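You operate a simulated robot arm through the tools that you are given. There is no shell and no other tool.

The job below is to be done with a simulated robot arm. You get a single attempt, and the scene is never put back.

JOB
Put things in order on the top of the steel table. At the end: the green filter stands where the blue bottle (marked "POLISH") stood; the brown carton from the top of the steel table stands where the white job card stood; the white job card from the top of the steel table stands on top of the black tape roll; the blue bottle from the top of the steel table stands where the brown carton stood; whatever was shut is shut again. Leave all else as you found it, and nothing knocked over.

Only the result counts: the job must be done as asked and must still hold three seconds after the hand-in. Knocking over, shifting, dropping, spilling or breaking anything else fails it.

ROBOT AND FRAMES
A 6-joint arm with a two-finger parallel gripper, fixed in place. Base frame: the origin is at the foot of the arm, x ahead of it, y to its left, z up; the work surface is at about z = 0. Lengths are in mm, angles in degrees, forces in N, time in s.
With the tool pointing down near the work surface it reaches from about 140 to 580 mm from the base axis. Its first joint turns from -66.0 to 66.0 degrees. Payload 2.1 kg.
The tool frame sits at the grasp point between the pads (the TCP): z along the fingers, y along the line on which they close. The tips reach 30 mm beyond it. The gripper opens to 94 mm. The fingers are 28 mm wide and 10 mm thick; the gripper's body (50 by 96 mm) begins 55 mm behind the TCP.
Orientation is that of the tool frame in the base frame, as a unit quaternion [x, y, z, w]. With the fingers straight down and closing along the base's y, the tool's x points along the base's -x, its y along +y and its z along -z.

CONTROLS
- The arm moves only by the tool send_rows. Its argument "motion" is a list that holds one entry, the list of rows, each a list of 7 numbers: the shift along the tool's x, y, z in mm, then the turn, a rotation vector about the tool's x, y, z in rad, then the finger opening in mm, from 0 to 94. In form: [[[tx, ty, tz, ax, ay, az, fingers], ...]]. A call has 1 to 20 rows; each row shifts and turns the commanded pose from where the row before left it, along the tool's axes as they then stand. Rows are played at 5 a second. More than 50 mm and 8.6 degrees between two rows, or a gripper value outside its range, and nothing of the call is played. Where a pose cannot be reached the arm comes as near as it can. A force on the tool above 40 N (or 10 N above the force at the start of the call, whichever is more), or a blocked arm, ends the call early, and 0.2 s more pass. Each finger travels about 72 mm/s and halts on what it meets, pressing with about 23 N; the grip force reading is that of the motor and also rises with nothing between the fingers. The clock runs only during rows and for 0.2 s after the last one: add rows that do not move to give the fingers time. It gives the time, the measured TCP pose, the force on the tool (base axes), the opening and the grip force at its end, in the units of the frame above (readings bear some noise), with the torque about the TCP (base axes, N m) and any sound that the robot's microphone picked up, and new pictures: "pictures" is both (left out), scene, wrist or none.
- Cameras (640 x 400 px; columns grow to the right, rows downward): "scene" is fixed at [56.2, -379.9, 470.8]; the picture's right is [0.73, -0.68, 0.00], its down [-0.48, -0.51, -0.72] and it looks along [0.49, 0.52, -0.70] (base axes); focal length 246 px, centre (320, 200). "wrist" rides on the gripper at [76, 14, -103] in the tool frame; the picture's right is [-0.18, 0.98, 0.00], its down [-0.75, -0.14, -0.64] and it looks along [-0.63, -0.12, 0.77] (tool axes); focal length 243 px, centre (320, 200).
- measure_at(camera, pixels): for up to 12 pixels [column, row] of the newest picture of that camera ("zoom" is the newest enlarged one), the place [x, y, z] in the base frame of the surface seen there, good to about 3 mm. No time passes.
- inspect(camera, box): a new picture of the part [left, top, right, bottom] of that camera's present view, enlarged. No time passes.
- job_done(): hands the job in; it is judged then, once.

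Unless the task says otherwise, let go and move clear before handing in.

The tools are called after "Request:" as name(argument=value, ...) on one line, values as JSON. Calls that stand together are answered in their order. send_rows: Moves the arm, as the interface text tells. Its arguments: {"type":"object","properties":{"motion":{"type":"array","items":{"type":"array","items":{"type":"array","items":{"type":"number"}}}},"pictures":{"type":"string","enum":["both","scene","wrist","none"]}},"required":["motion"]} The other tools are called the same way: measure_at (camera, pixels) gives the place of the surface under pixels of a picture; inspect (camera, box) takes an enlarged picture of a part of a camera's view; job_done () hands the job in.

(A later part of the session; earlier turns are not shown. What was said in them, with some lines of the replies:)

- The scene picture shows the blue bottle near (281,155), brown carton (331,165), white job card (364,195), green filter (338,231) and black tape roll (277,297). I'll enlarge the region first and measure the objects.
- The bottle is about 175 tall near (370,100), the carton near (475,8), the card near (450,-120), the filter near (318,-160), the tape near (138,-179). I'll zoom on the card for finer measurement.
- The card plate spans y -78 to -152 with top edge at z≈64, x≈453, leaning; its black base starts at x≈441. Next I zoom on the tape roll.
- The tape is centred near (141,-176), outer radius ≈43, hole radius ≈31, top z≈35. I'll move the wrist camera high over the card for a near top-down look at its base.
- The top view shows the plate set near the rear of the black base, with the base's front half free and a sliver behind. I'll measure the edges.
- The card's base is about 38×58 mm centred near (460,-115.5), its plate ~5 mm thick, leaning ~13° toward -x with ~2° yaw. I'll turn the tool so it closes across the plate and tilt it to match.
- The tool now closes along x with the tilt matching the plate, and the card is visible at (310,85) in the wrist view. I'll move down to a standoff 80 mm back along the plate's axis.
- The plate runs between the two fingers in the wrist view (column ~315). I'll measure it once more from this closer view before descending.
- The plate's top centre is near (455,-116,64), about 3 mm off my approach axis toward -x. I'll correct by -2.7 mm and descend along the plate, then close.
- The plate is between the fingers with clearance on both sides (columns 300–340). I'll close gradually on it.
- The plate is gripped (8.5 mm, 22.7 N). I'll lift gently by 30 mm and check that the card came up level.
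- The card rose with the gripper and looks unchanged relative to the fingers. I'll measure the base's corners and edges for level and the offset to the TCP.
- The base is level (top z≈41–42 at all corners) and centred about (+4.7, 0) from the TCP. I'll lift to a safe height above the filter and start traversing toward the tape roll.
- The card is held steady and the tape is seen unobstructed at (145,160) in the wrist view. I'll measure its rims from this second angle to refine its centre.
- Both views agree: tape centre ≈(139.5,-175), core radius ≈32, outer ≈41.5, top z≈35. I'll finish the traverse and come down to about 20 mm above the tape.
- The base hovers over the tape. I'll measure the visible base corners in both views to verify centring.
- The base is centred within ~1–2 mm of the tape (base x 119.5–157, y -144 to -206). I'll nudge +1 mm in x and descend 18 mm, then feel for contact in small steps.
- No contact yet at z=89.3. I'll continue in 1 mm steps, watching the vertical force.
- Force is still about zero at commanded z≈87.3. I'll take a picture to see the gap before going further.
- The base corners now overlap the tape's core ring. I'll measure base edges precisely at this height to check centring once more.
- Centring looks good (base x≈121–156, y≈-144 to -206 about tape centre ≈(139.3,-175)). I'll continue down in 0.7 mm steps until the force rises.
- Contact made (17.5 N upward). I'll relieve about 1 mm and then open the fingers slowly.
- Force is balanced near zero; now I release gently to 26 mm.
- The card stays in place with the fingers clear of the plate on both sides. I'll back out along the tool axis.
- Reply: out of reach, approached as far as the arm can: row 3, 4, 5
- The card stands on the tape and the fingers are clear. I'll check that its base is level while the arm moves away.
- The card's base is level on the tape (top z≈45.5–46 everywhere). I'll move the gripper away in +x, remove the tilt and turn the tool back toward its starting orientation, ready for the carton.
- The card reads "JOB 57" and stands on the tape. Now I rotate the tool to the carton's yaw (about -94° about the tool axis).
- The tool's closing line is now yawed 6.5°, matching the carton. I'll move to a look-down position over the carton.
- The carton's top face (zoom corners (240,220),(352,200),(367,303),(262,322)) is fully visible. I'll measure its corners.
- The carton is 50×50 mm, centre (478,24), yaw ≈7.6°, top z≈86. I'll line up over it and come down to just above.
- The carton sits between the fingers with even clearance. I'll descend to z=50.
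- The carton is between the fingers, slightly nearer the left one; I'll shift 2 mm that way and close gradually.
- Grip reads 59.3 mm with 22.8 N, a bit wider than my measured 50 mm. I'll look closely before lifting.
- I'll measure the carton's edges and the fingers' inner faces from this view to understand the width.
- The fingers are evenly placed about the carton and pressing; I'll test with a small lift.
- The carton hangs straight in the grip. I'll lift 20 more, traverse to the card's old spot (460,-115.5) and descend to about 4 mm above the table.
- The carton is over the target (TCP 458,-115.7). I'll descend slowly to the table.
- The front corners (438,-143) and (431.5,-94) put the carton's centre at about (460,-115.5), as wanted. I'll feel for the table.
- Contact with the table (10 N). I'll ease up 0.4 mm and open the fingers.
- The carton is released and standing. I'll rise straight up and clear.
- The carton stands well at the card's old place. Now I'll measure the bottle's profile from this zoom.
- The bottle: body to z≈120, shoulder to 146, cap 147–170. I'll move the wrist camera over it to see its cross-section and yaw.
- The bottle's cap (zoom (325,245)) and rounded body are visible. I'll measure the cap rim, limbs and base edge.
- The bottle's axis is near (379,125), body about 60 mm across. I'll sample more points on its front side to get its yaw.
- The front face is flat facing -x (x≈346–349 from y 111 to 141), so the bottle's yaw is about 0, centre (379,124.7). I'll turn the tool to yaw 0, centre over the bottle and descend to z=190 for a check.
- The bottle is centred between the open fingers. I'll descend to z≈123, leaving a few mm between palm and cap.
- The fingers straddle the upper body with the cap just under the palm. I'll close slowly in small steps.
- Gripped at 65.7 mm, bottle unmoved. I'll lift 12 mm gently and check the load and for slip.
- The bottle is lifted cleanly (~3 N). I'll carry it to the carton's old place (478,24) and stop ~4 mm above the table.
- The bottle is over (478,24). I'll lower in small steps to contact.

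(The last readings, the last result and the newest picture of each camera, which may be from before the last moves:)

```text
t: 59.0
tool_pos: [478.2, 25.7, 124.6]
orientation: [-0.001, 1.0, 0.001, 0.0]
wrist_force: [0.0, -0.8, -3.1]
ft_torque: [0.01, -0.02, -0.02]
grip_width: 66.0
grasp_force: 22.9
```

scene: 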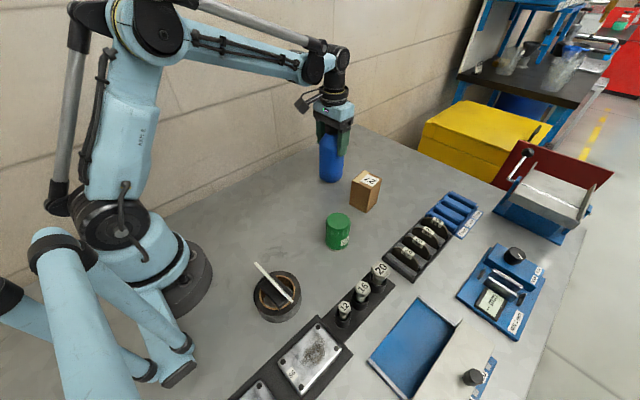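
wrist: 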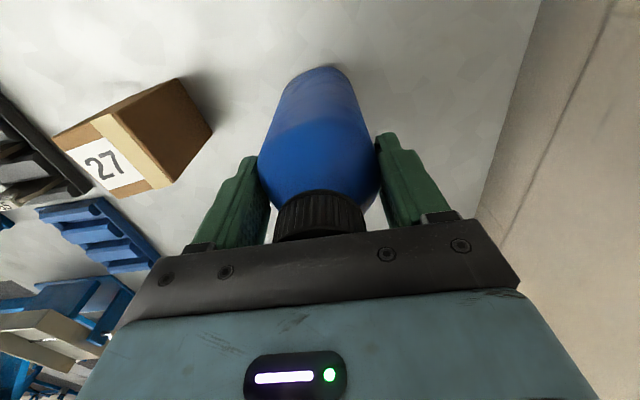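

Still hanging freely (-3 N). Continuing in small steps.

Request:
send_rows(motion=[[[0, 0, 0.7, 0, 0, 0, 48], [0, 0, 0, 0, 0, 0, 48]]], pictures="none")

Request:
send_rows(motion=[[[0, 0, 0.5, 0, 0, 0, 48], [0, 0, 0, 0, 0, 0, 48]]], pictures="none")

```text
t: 59.6
tool_pos: [479.2, 23.6, 124.3]
orientation: [-0.001, 1.0, 0.001, 0.002]
wrist_force: [-0.5, 0.6, -2.6]
ft_torque: [-0.05, 0.0, 0.01]
grip_width: 66.2
grasp_force: 23.1
```

```text
t: 60.2
tool_pos: [477.9, 24.2, 124.0]
orientation: [-0.001, 1.0, 0.001, 0.0]
wrist_force: [-0.6, -0.1, -3.1]
ft_torque: [-0.03, 0.0, 0.0]
grip_width: 66.1
grasp_force: 23.6
```

Request:
send_rows(motion=[[[0, 0, 0.5, 0, 0, 0, 48], [0, 0, 0, 0, 0, 0, 48]]], pictures="none")

```text
t: 60.8
tool_pos: [478.7, 23.3, 124.1]
orientation: [0.0, 1.0, 0.001, 0.001]
wrist_force: [0.7, -0.5, 8.4]
ft_torque: [-0.07, 0.0, 0.04]
grip_width: 66.0
grasp_force: 22.9
```

Contact (8.4 N up). I'll ease up 0.3 mm and open slowly.

Request:
send_rows(motion=[[[0, 0, -0.3, 0, 0, 0, 48], [0, 0, 0, 0, 0, 0, 48], [0, 0, 0, 0, 0, 0, 67], [0, 0, 0, 0, 0, 0, 70], [0, 0, 0, 0, 0, 0, 74], [0, 0, 0, 0, 0, 0, 80], [0, 0, 0, 0, 0, 0, 88], [0, 0, 0, 0, 0, 0, 94], [0, 0, 0, 0, 0, 0, 94]]])

Request:
inspect(camera="scene", box=[290, 80, 390, 200])

```text
t: 62.8
tool_pos: [477.8, 23.8, 124.0]
orientation: [-0.002, 1.0, 0.0, 0.001]
wrist_force: [-0.2, -0.4, -0.1]
ft_torque: [0.01, -0.01, 0.03]
grip_width: 93.9
grasp_force: 0.1
```

scene: 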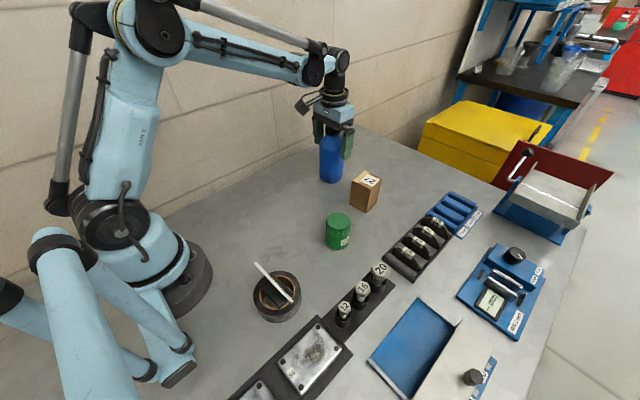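
wrist: 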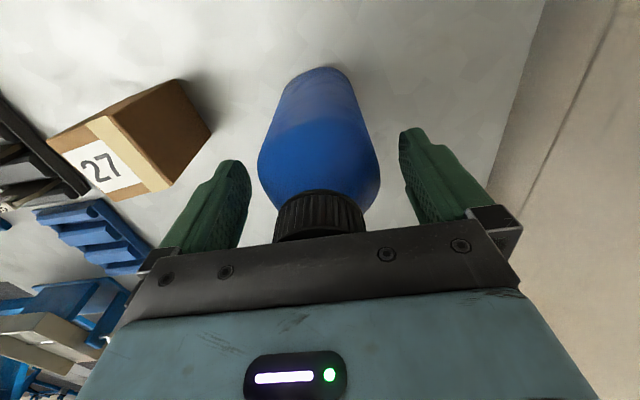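

```text
3.33 times, centred on (340, 140) of scene
```

zoom: 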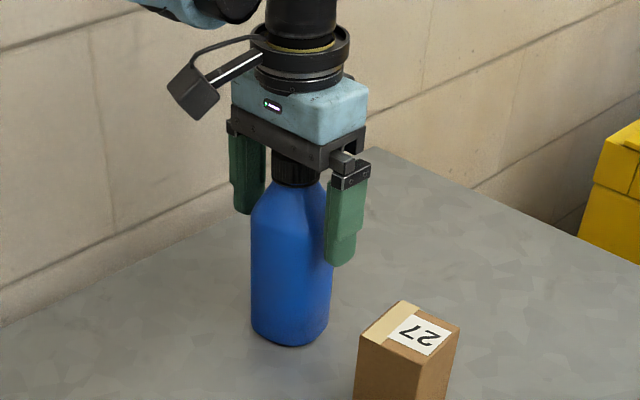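

The bottle stands freely between the open fingers. I'll rise straight up well above the cap.

Request:
send_rows(motion=[[[0, 0, -10, 0, 0, 0, 94], [0, 0, -20, 0, 0, 0, 94], [0, 0, -30, 0, 0, 0, 94], [0, 0, -40, 0, 0, 0, 94], [0, 0, -40, 0, 0, 0, 94], [0, 0, 0, 0, 0, 0, 94]]])

Request:
inspect(camera="scene", box=[290, 80, 430, 260])

```text
t: 64.2
tool_pos: [478.5, 24.3, 264.0]
orientation: [-0.001, 1.0, 0.0, 0.001]
wrist_force: [0.1, 0.9, 0.2]
ft_torque: [0.03, -0.01, 0.01]
grip_width: 94.1
grasp_force: 0.0
```

scene: 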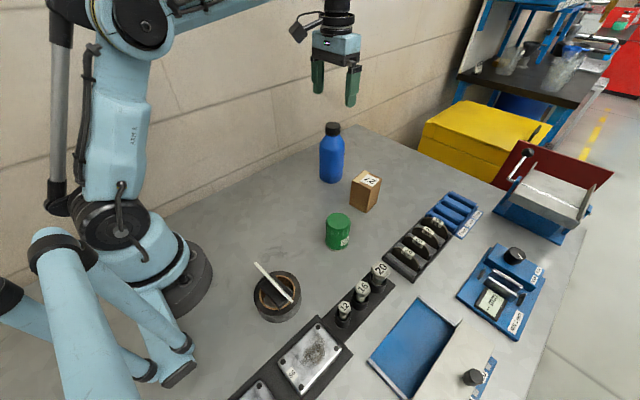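
wrist: 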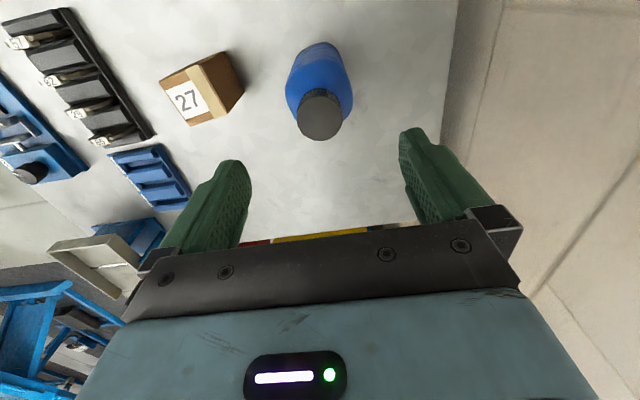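

```text
2.22 times, centred on (360, 170) of scene
```

zoom: 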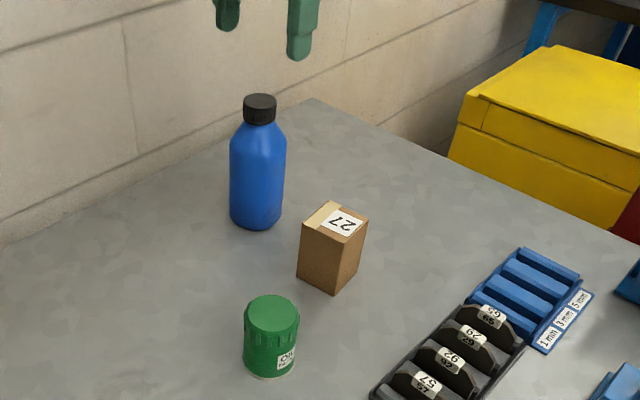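

Bottle and carton both stand in their new places. Next I move over the green filter to measure it from above.

Request:
send_rows(motion=[[[23.6, -21.8, 0, 0, 0, 0, 94], [23.6, -21.8, 0, 0, 0, 0, 94], [23.6, -21.8, 0, 0, 0, 0, 94], [23.6, -21.8, 0, 0, 0, 0, 94], [23.6, -21.8, 0, 0, 0, 0, 94], [23.6, -21.8, 0, 0, 0, 0, 94], [23.6, -21.8, 0, 0, 0, 0, 94], [23.6, -21.8, 0, 0, 0, 0, 94], [0, 0, 0, 0, 0, 0, 94]]])

Request:
inspect(camera="wrist", box=[240, 50, 400, 190])

```text
t: 66.2
tool_pos: [287.8, -150.8, 262.9]
orientation: [-0.001, 1.0, 0.001, 0.001]
wrist_force: [-0.4, 0.8, -0.2]
ft_torque: [-0.01, -0.03, -0.02]
grip_width: 94.0
grasp_force: 0.0
```

scene: 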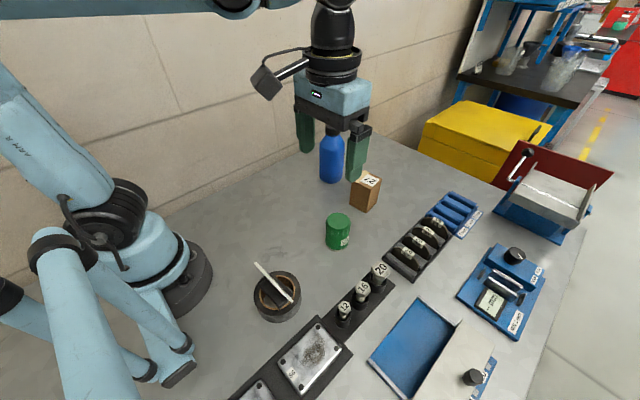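
wrist: 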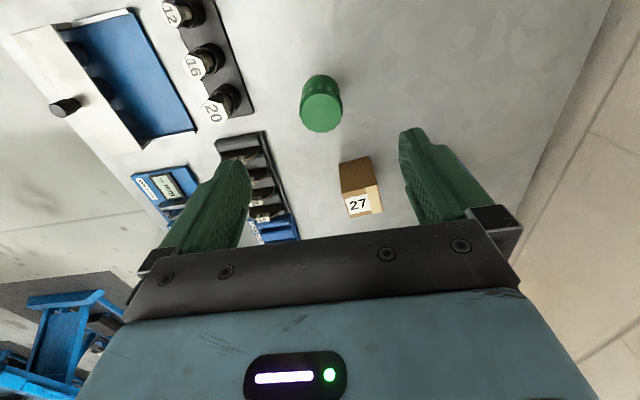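

```text
2.86 times, centred on (320, 120) of wrist
```

zoom: 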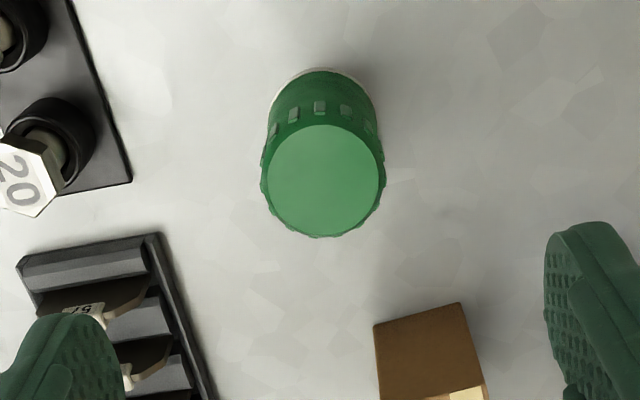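

Request:
measure_at(camera="zoom", pixels=[[324, 180], [272, 180], [378, 180], [324, 128], [324, 230], [285, 140], [365, 220], [320, 75], [320, 90], [264, 190], [384, 190], [320, 118]])

Request:
measure_at(camera="wrist", pixels=[[255, 110], [240, 60], [265, 135], [225, 100], [275, 160], [345, 162], [372, 156]])

```text
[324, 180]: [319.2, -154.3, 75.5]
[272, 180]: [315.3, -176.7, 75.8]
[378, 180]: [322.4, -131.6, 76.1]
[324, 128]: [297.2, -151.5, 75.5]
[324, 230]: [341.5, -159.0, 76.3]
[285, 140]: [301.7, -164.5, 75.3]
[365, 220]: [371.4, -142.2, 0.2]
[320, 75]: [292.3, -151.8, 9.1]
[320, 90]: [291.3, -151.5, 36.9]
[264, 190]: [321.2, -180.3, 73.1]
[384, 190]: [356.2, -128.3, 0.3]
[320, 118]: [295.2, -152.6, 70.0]
```

```text
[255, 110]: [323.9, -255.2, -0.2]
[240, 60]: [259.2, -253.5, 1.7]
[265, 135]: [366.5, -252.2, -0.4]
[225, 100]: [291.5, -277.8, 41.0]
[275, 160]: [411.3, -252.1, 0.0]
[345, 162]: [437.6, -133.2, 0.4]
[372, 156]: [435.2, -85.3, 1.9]
```

The filter is centred at (319.2,-154.5), about 54 mm across, top z≈75.5. I'll align over it and come down to z≈130 for a check.

Request:
send_rows(motion=[[[-15.7, -1.85, 0, 0, 0, 0, 94], [-15.7, -1.85, 0, 0, 0, 0, 94], [0, 0, 33, 0, 0, 0, 94], [0, 0, 33, 0, 0, 0, 94], [0, 0, 33, 0, 0, 0, 94], [0, 0, 33, 0, 0, 0, 94], [0, 0, 0, 0, 0, 0, 94]]])

Request:
measure_at(camera="wrist", pixels=[[320, 120], [310, 140]])

```text
t: 67.8
tool_pos: [320.2, -155.4, 131.0]
orientation: [-0.001, 1.0, 0.001, 0.001]
wrist_force: [-0.1, 0.0, 0.4]
ft_torque: [0.02, -0.01, 0.0]
grip_width: 94.0
grasp_force: 0.1
```

scene: 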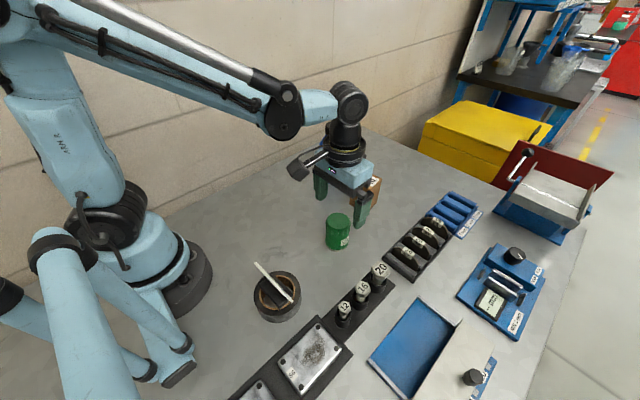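
wrist: 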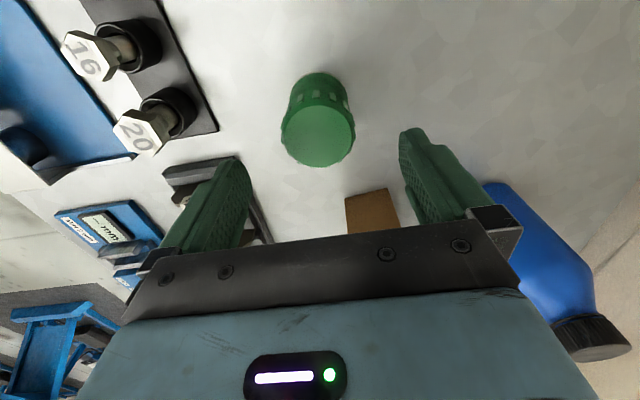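

```text
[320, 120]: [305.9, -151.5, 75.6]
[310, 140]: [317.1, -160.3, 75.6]
```

The filter is centred between the fingers. I'll descend to z=45.

Request:
send_rows(motion=[[[0, 0, 25, 0, 0, 0, 94], [0, 0, 25, 0, 0, 0, 94], [0, 0, 20, 0, 0, 0, 94], [0, 0, 16, 0, 0, 0, 94], [0, 0, 0, 0, 0, 0, 94]]])

```text
t: 69.0
tool_pos: [319.2, -154.5, 45.1]
orientation: [0.0, 1.0, 0.001, 0.001]
wrist_force: [0.0, 0.4, 0.6]
ft_torque: [-0.02, 0.0, 0.02]
grip_width: 94.2
grasp_force: 0.0
```

scene: 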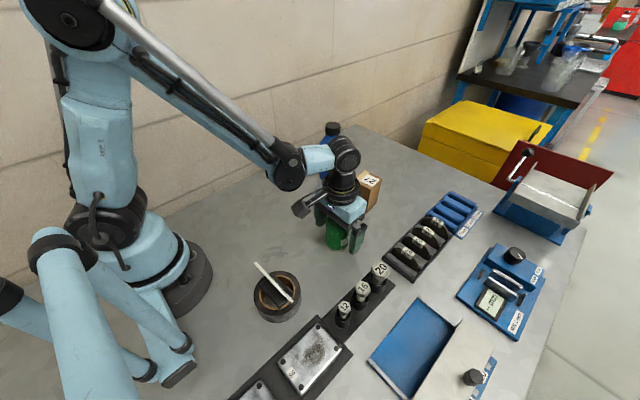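
wrist: 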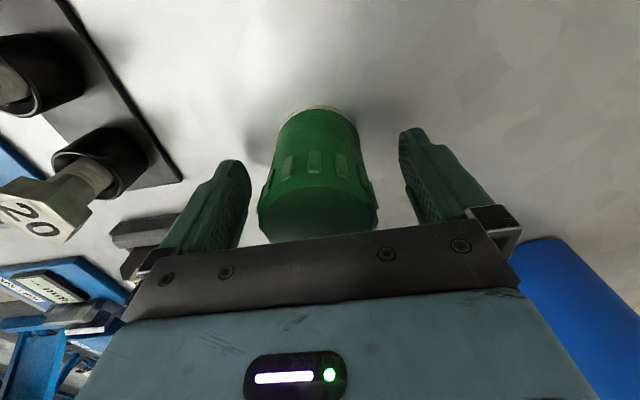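

The filter is evenly between the fingers. Closing slowly.

Request:
send_rows(motion=[[[0, 0, 0, 0, 0, 0, 82], [0, 0, 0, 0, 0, 0, 74], [0, 0, 0, 0, 0, 0, 68], [0, 0, 0, 0, 0, 0, 64], [0, 0, 0, 0, 0, 0, 60], [0, 0, 0, 0, 0, 0, 56], [0, 0, 0, 0, 0, 0, 52], [0, 0, 0, 0, 0, 0, 48], [0, 0, 0, 0, 0, 0, 44], [0, 0, 0, 0, 0, 0, 44]]])

Request:
inspect(camera="wrist", box=[200, 80, 460, 260])

```text
t: 71.2
tool_pos: [320.7, -153.5, 44.6]
orientation: [-0.001, 1.0, 0.001, 0.001]
wrist_force: [-0.6, -1.8, 1.4]
ft_torque: [-0.13, -0.02, 0.0]
grip_width: 54.8
grasp_force: 22.9
```

scene: 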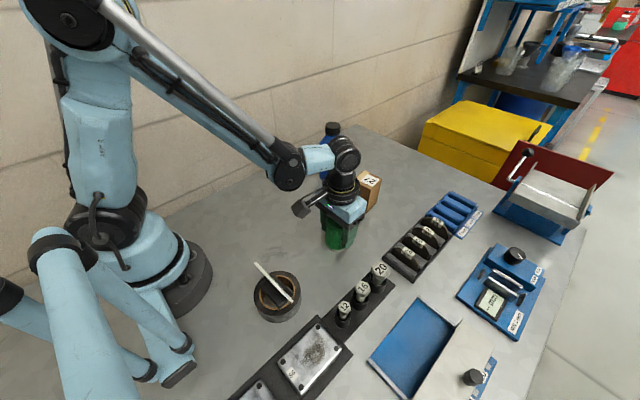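
wrist: 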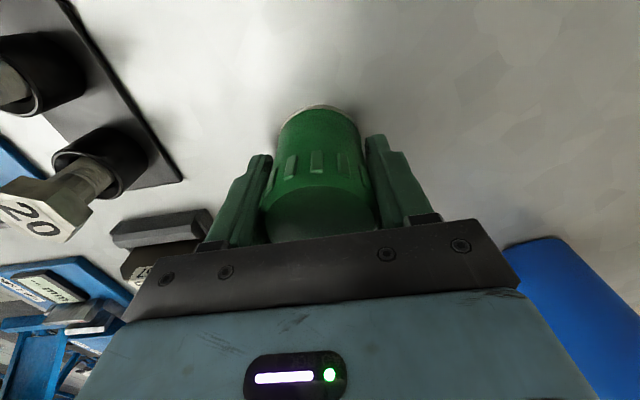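

```text
2.22 times, centred on (330, 170) of wrist
```

zoom: 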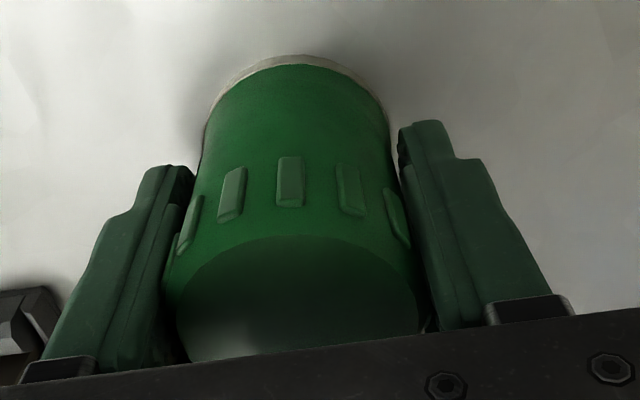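

Gripped at 54.8 mm. I'll lift 15 mm gently and check for tilt.

Request:
send_rows(motion=[[[0, 0, -3, 0, 0, 0, 42], [0, 0, -5, 0, 0, 0, 42], [0, 0, -7, 0, 0, 0, 42], [0, 0, 0, 0, 0, 0, 42], [0, 0, 0, 0, 0, 0, 42]]])

Request:
inspect(camera="scene", box=[290, 170, 390, 260])

Request:
inspect(camera="wrist", box=[200, 80, 460, 260])

```text
t: 72.4
tool_pos: [321.8, -153.9, 59.9]
orientation: [-0.001, 1.0, 0.001, 0.002]
wrist_force: [0.3, 1.0, -2.1]
ft_torque: [-0.01, 0.01, 0.0]
grip_width: 54.9
grasp_force: 22.8
```

scene: 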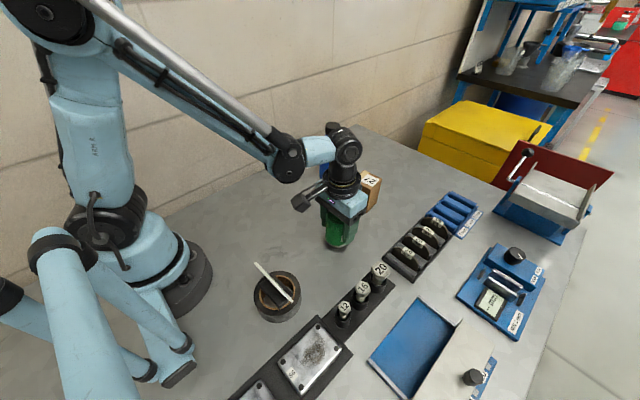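
wrist: 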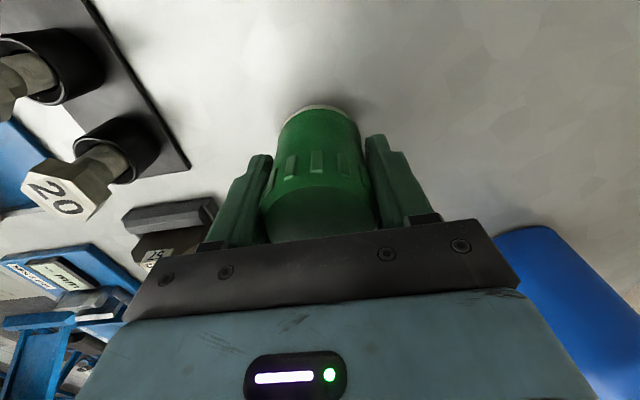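

```text
4.44 times, centred on (340, 215) of scene
```

zoom: 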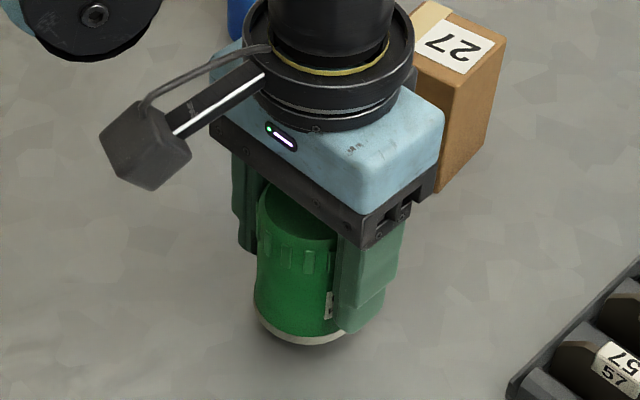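

```text
2.22 times, centred on (330, 170) of wrist
```

zoom: 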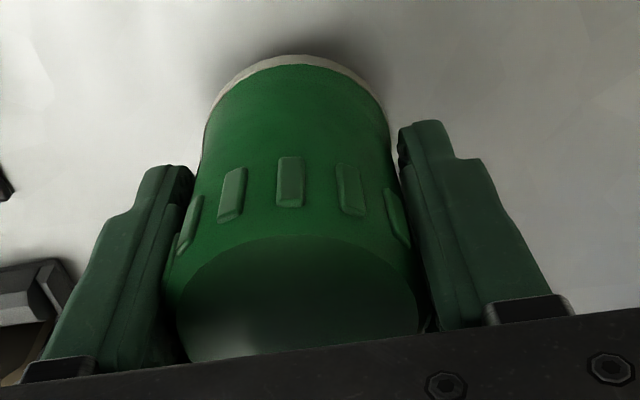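

The filter hangs straight. I'll raise it, carry it along a clear line to the bottle's old place (379,124.6) and descend to ~4 mm above the table.

Request:
send_rows(motion=[[[0, 0, -15, 0, 0, 0, 42], [0, 0, -15, 0, 0, 0, 42], [-4.27, 19.94, 0, 0, 0, 0, 42], [-4.27, 19.94, 0, 0, 0, 0, 42], [-4.27, 19.94, 0, 0, 0, 0, 42], [-4.27, 19.94, 0, 0, 0, 0, 42], [-4.27, 19.94, 0, 0, 0, 0, 42], [-4.27, 19.94, 0, 0, 0, 0, 42], [-4.27, 19.94, 0, 0, 0, 0, 42], [-4.27, 19.94, 0, 0, 0, 0, 42], [-4.27, 19.94, 0, 0, 0, 0, 42], [-4.27, 19.94, 0, 0, 0, 0, 42], [-4.27, 19.94, 0, 0, 0, 0, 42], [-4.27, 19.94, 0, 0, 0, 0, 42], [-4.27, 19.94, 0, 0, 0, 0, 42], [-4.27, 19.94, 0, 0, 0, 0, 42], [0, 0, 14, 0, 0, 0, 42], [0, 0, 14, 0, 0, 0, 42], [0, 0, 13, 0, 0, 0, 42], [0, 0, 0, 0, 0, 0, 42]]])

Request:
inspect(camera="scene", box=[230, 90, 350, 200])

```text
t: 76.6
tool_pos: [381.2, 124.0, 48.3]
orientation: [-0.001, 1.0, 0.0, 0.001]
wrist_force: [0.2, -0.7, -2.2]
ft_torque: [0.02, 0.0, 0.0]
grip_width: 54.6
grasp_force: 23.2
```

scene: 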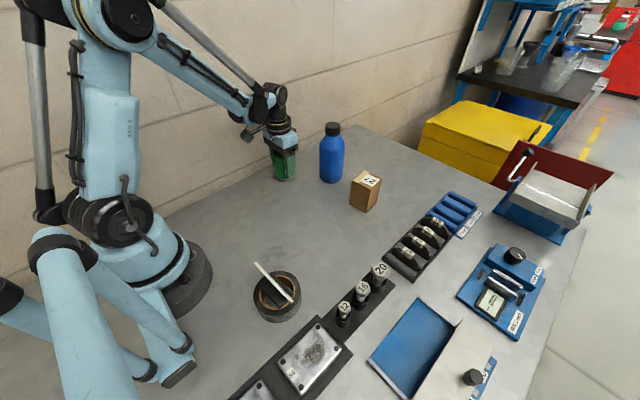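
wrist: 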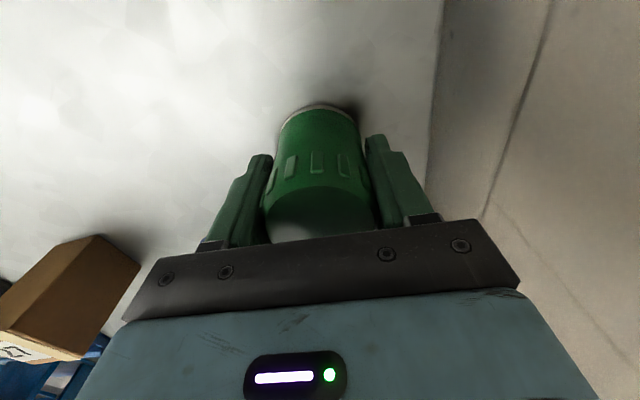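

```text
3.64 times, centred on (290, 145) of scene
```

zoom: 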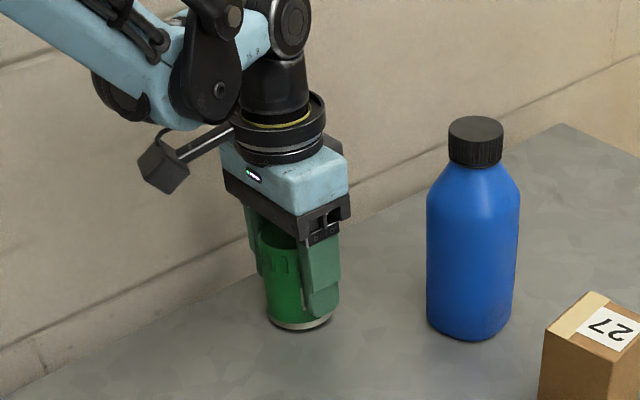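

The filter is over the target. Lowering in small steps to contact.

Request:
send_rows(motion=[[[0, 0, 1.5, 0, 0, 0, 42], [0, 0, 1.2, 0, 0, 0, 42], [0, 0, 0, 0, 0, 0, 42]]], pictures="none")

Request:
send_rows(motion=[[[0, 0, 0.7, 0, 0, 0, 42], [0, 0, 0, 0, 0, 0, 42]]], pictures="none")

Request:
send_rows(motion=[[[0, 0, 0.5, 0, 0, 0, 42], [0, 0, 0, 0, 0, 0, 42]]], pictures="none")

```text
t: 77.4
tool_pos: [381.6, 125.8, 47.3]
orientation: [-0.001, 1.0, 0.0, 0.001]
wrist_force: [-0.2, 0.0, -2.2]
ft_torque: [-0.02, 0.02, 0.01]
grip_width: 54.9
grasp_force: 22.9
```

```text
t: 78.0
tool_pos: [381.2, 124.8, 45.9]
orientation: [-0.002, 1.0, 0.001, 0.001]
wrist_force: [-1.0, 0.5, -2.1]
ft_torque: [-0.02, 0.01, -0.02]
grip_width: 55.0
grasp_force: 22.2
```

```text
t: 78.6
tool_pos: [380.1, 124.8, 45.0]
orientation: [0.0, 1.0, 0.002, 0.0]
wrist_force: [-0.2, 0.5, -3.4]
ft_torque: [0.01, 0.01, -0.04]
grip_width: 54.9
grasp_force: 23.0
```

Request:
send_rows(motion=[[[0, 0, 0.5, 0, 0, 0, 42], [0, 0, 0, 0, 0, 0, 42]]], pictures="none")

```text
t: 79.2
tool_pos: [381.3, 124.0, 44.2]
orientation: [-0.001, 1.0, 0.001, -0.001]
wrist_force: [-1.1, 0.8, 2.6]
ft_torque: [-0.07, 0.0, -0.01]
grip_width: 55.1
grasp_force: 23.0
```

Light contact (+2.6 N). Opening the fingers slowly.

Request:
send_rows(motion=[[[0, 0, 0, 0, 0, 0, 56], [0, 0, 0, 0, 0, 0, 59], [0, 0, 0, 0, 0, 0, 64], [0, 0, 0, 0, 0, 0, 72], [0, 0, 0, 0, 0, 0, 80], [0, 0, 0, 0, 0, 0, 88], [0, 0, 0, 0, 0, 0, 88]]])

```text
t: 80.8
tool_pos: [381.6, 124.4, 45.4]
orientation: [-0.001, 1.0, 0.001, 0.001]
wrist_force: [0.1, -0.7, -0.5]
ft_torque: [0.0, -0.03, 0.01]
grip_width: 88.2
grasp_force: 0.0
```

scene: 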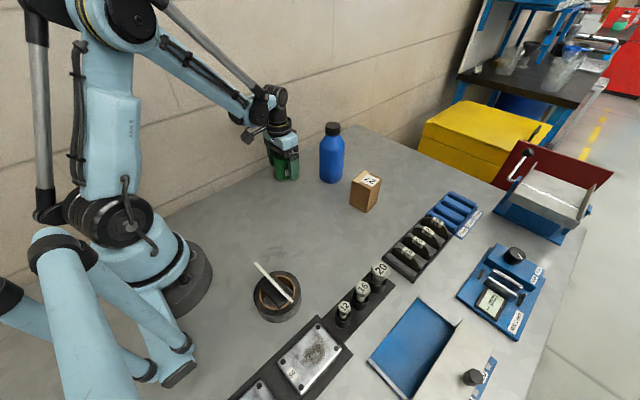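
wrist: 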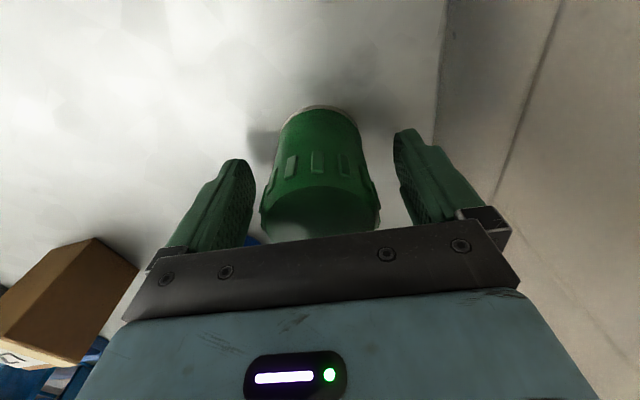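

The filter is released and upright. I'll rise straight up clear of everything.

Request:
send_rows(motion=[[[0, 0, -10, 0, 0, 0, 88], [0, 0, -20, 0, 0, 0, 88], [0, 0, -30, 0, 0, 0, 88], [0, 0, -40, 0, 0, 0, 88], [0, 0, -40, 0, 0, 0, 88], [0, 0, -40, 0, 0, 0, 88], [0, 0, -40, 0, 0, 0, 88], [0, 0, 0, 0, 0, 0, 88]]])

Request:
inspect(camera="scene", box=[220, 100, 420, 330])

```text
t: 82.6
tool_pos: [380.0, 123.6, 266.6]
orientation: [-0.001, 1.0, 0.0, 0.0]
wrist_force: [0.1, 0.1, -0.4]
ft_torque: [0.02, 0.01, 0.03]
grip_width: 88.0
grasp_force: 0.0
```

scene: 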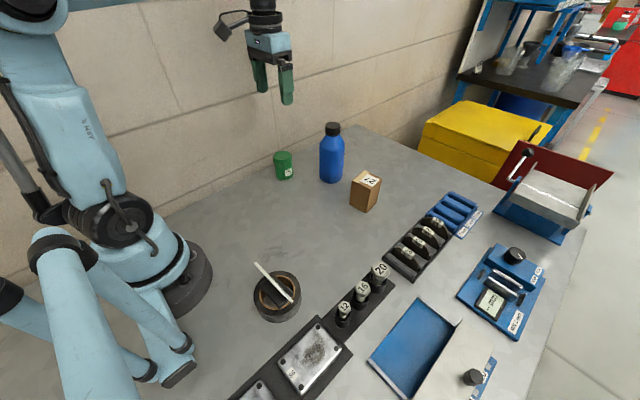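
wrist: 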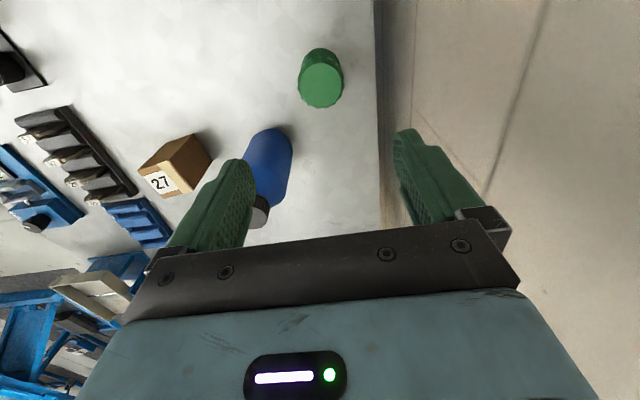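

```text
1.74 times, centred on (320, 215) of scene
```

zoom: 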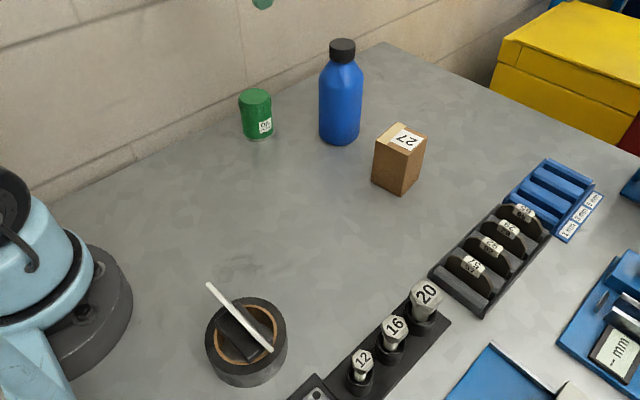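

All four items are in their new places and upright. A last measurement check of filter, carton and bottle positions before handing in.

Request:
measure_at(camera="wrist", pixels=[[321, 86], [258, 210], [167, 163], [190, 140], [321, 52]])

Request:
measure_at(camera="scene", pixels=[[333, 128], [281, 156], [367, 179], [258, 270], [275, 277], [277, 314], [332, 182]])

```text
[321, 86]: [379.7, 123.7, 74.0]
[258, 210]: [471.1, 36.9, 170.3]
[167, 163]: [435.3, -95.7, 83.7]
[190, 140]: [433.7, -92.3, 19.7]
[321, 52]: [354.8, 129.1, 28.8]
```

```text
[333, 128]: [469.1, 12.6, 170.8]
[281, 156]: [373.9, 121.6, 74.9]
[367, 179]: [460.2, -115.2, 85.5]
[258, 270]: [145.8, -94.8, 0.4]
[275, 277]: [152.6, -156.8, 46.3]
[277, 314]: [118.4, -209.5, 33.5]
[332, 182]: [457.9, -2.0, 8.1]
```

The filter is at (380,124), the bottle at about (478,24), the carton at (460,-115) and the card stands level on the tape. The gripper is open and well clear, and I opened nothing that needs shutting, so I'm handing in.

Request:
job_done()

```text
The job is handed in.
```

The job is handed in. All four items are standing where you asked, going by my last measurements and pictures; no result has come back from the judging.

| Item | Where it stands now | Target |
|---|---|---|
| White job card | On top of the black tape roll, base level | Tape roll |
| Brown carton | About (460, -115) mm | Where the card stood, about (460, -115.5) |
| Blue bottle | About (478, 24) mm | Where the carton stood, about (478, 24) |
| Green filter | About (380, 124) mm | Where the bottle stood, about (379, 125) |

- **Card on the tape:** its base spans the hole in the roll, so it rests on the rim at the base's four corners, with only about 4 mm of overlap at each. It stayed level and did not move while I did the rest.
- **Everything else:** I opened nothing, so nothing needed shutting. I saw nothing else moved or knocked over.
- **Arm:** the gripper is open and clear, about 160 mm above the filter.
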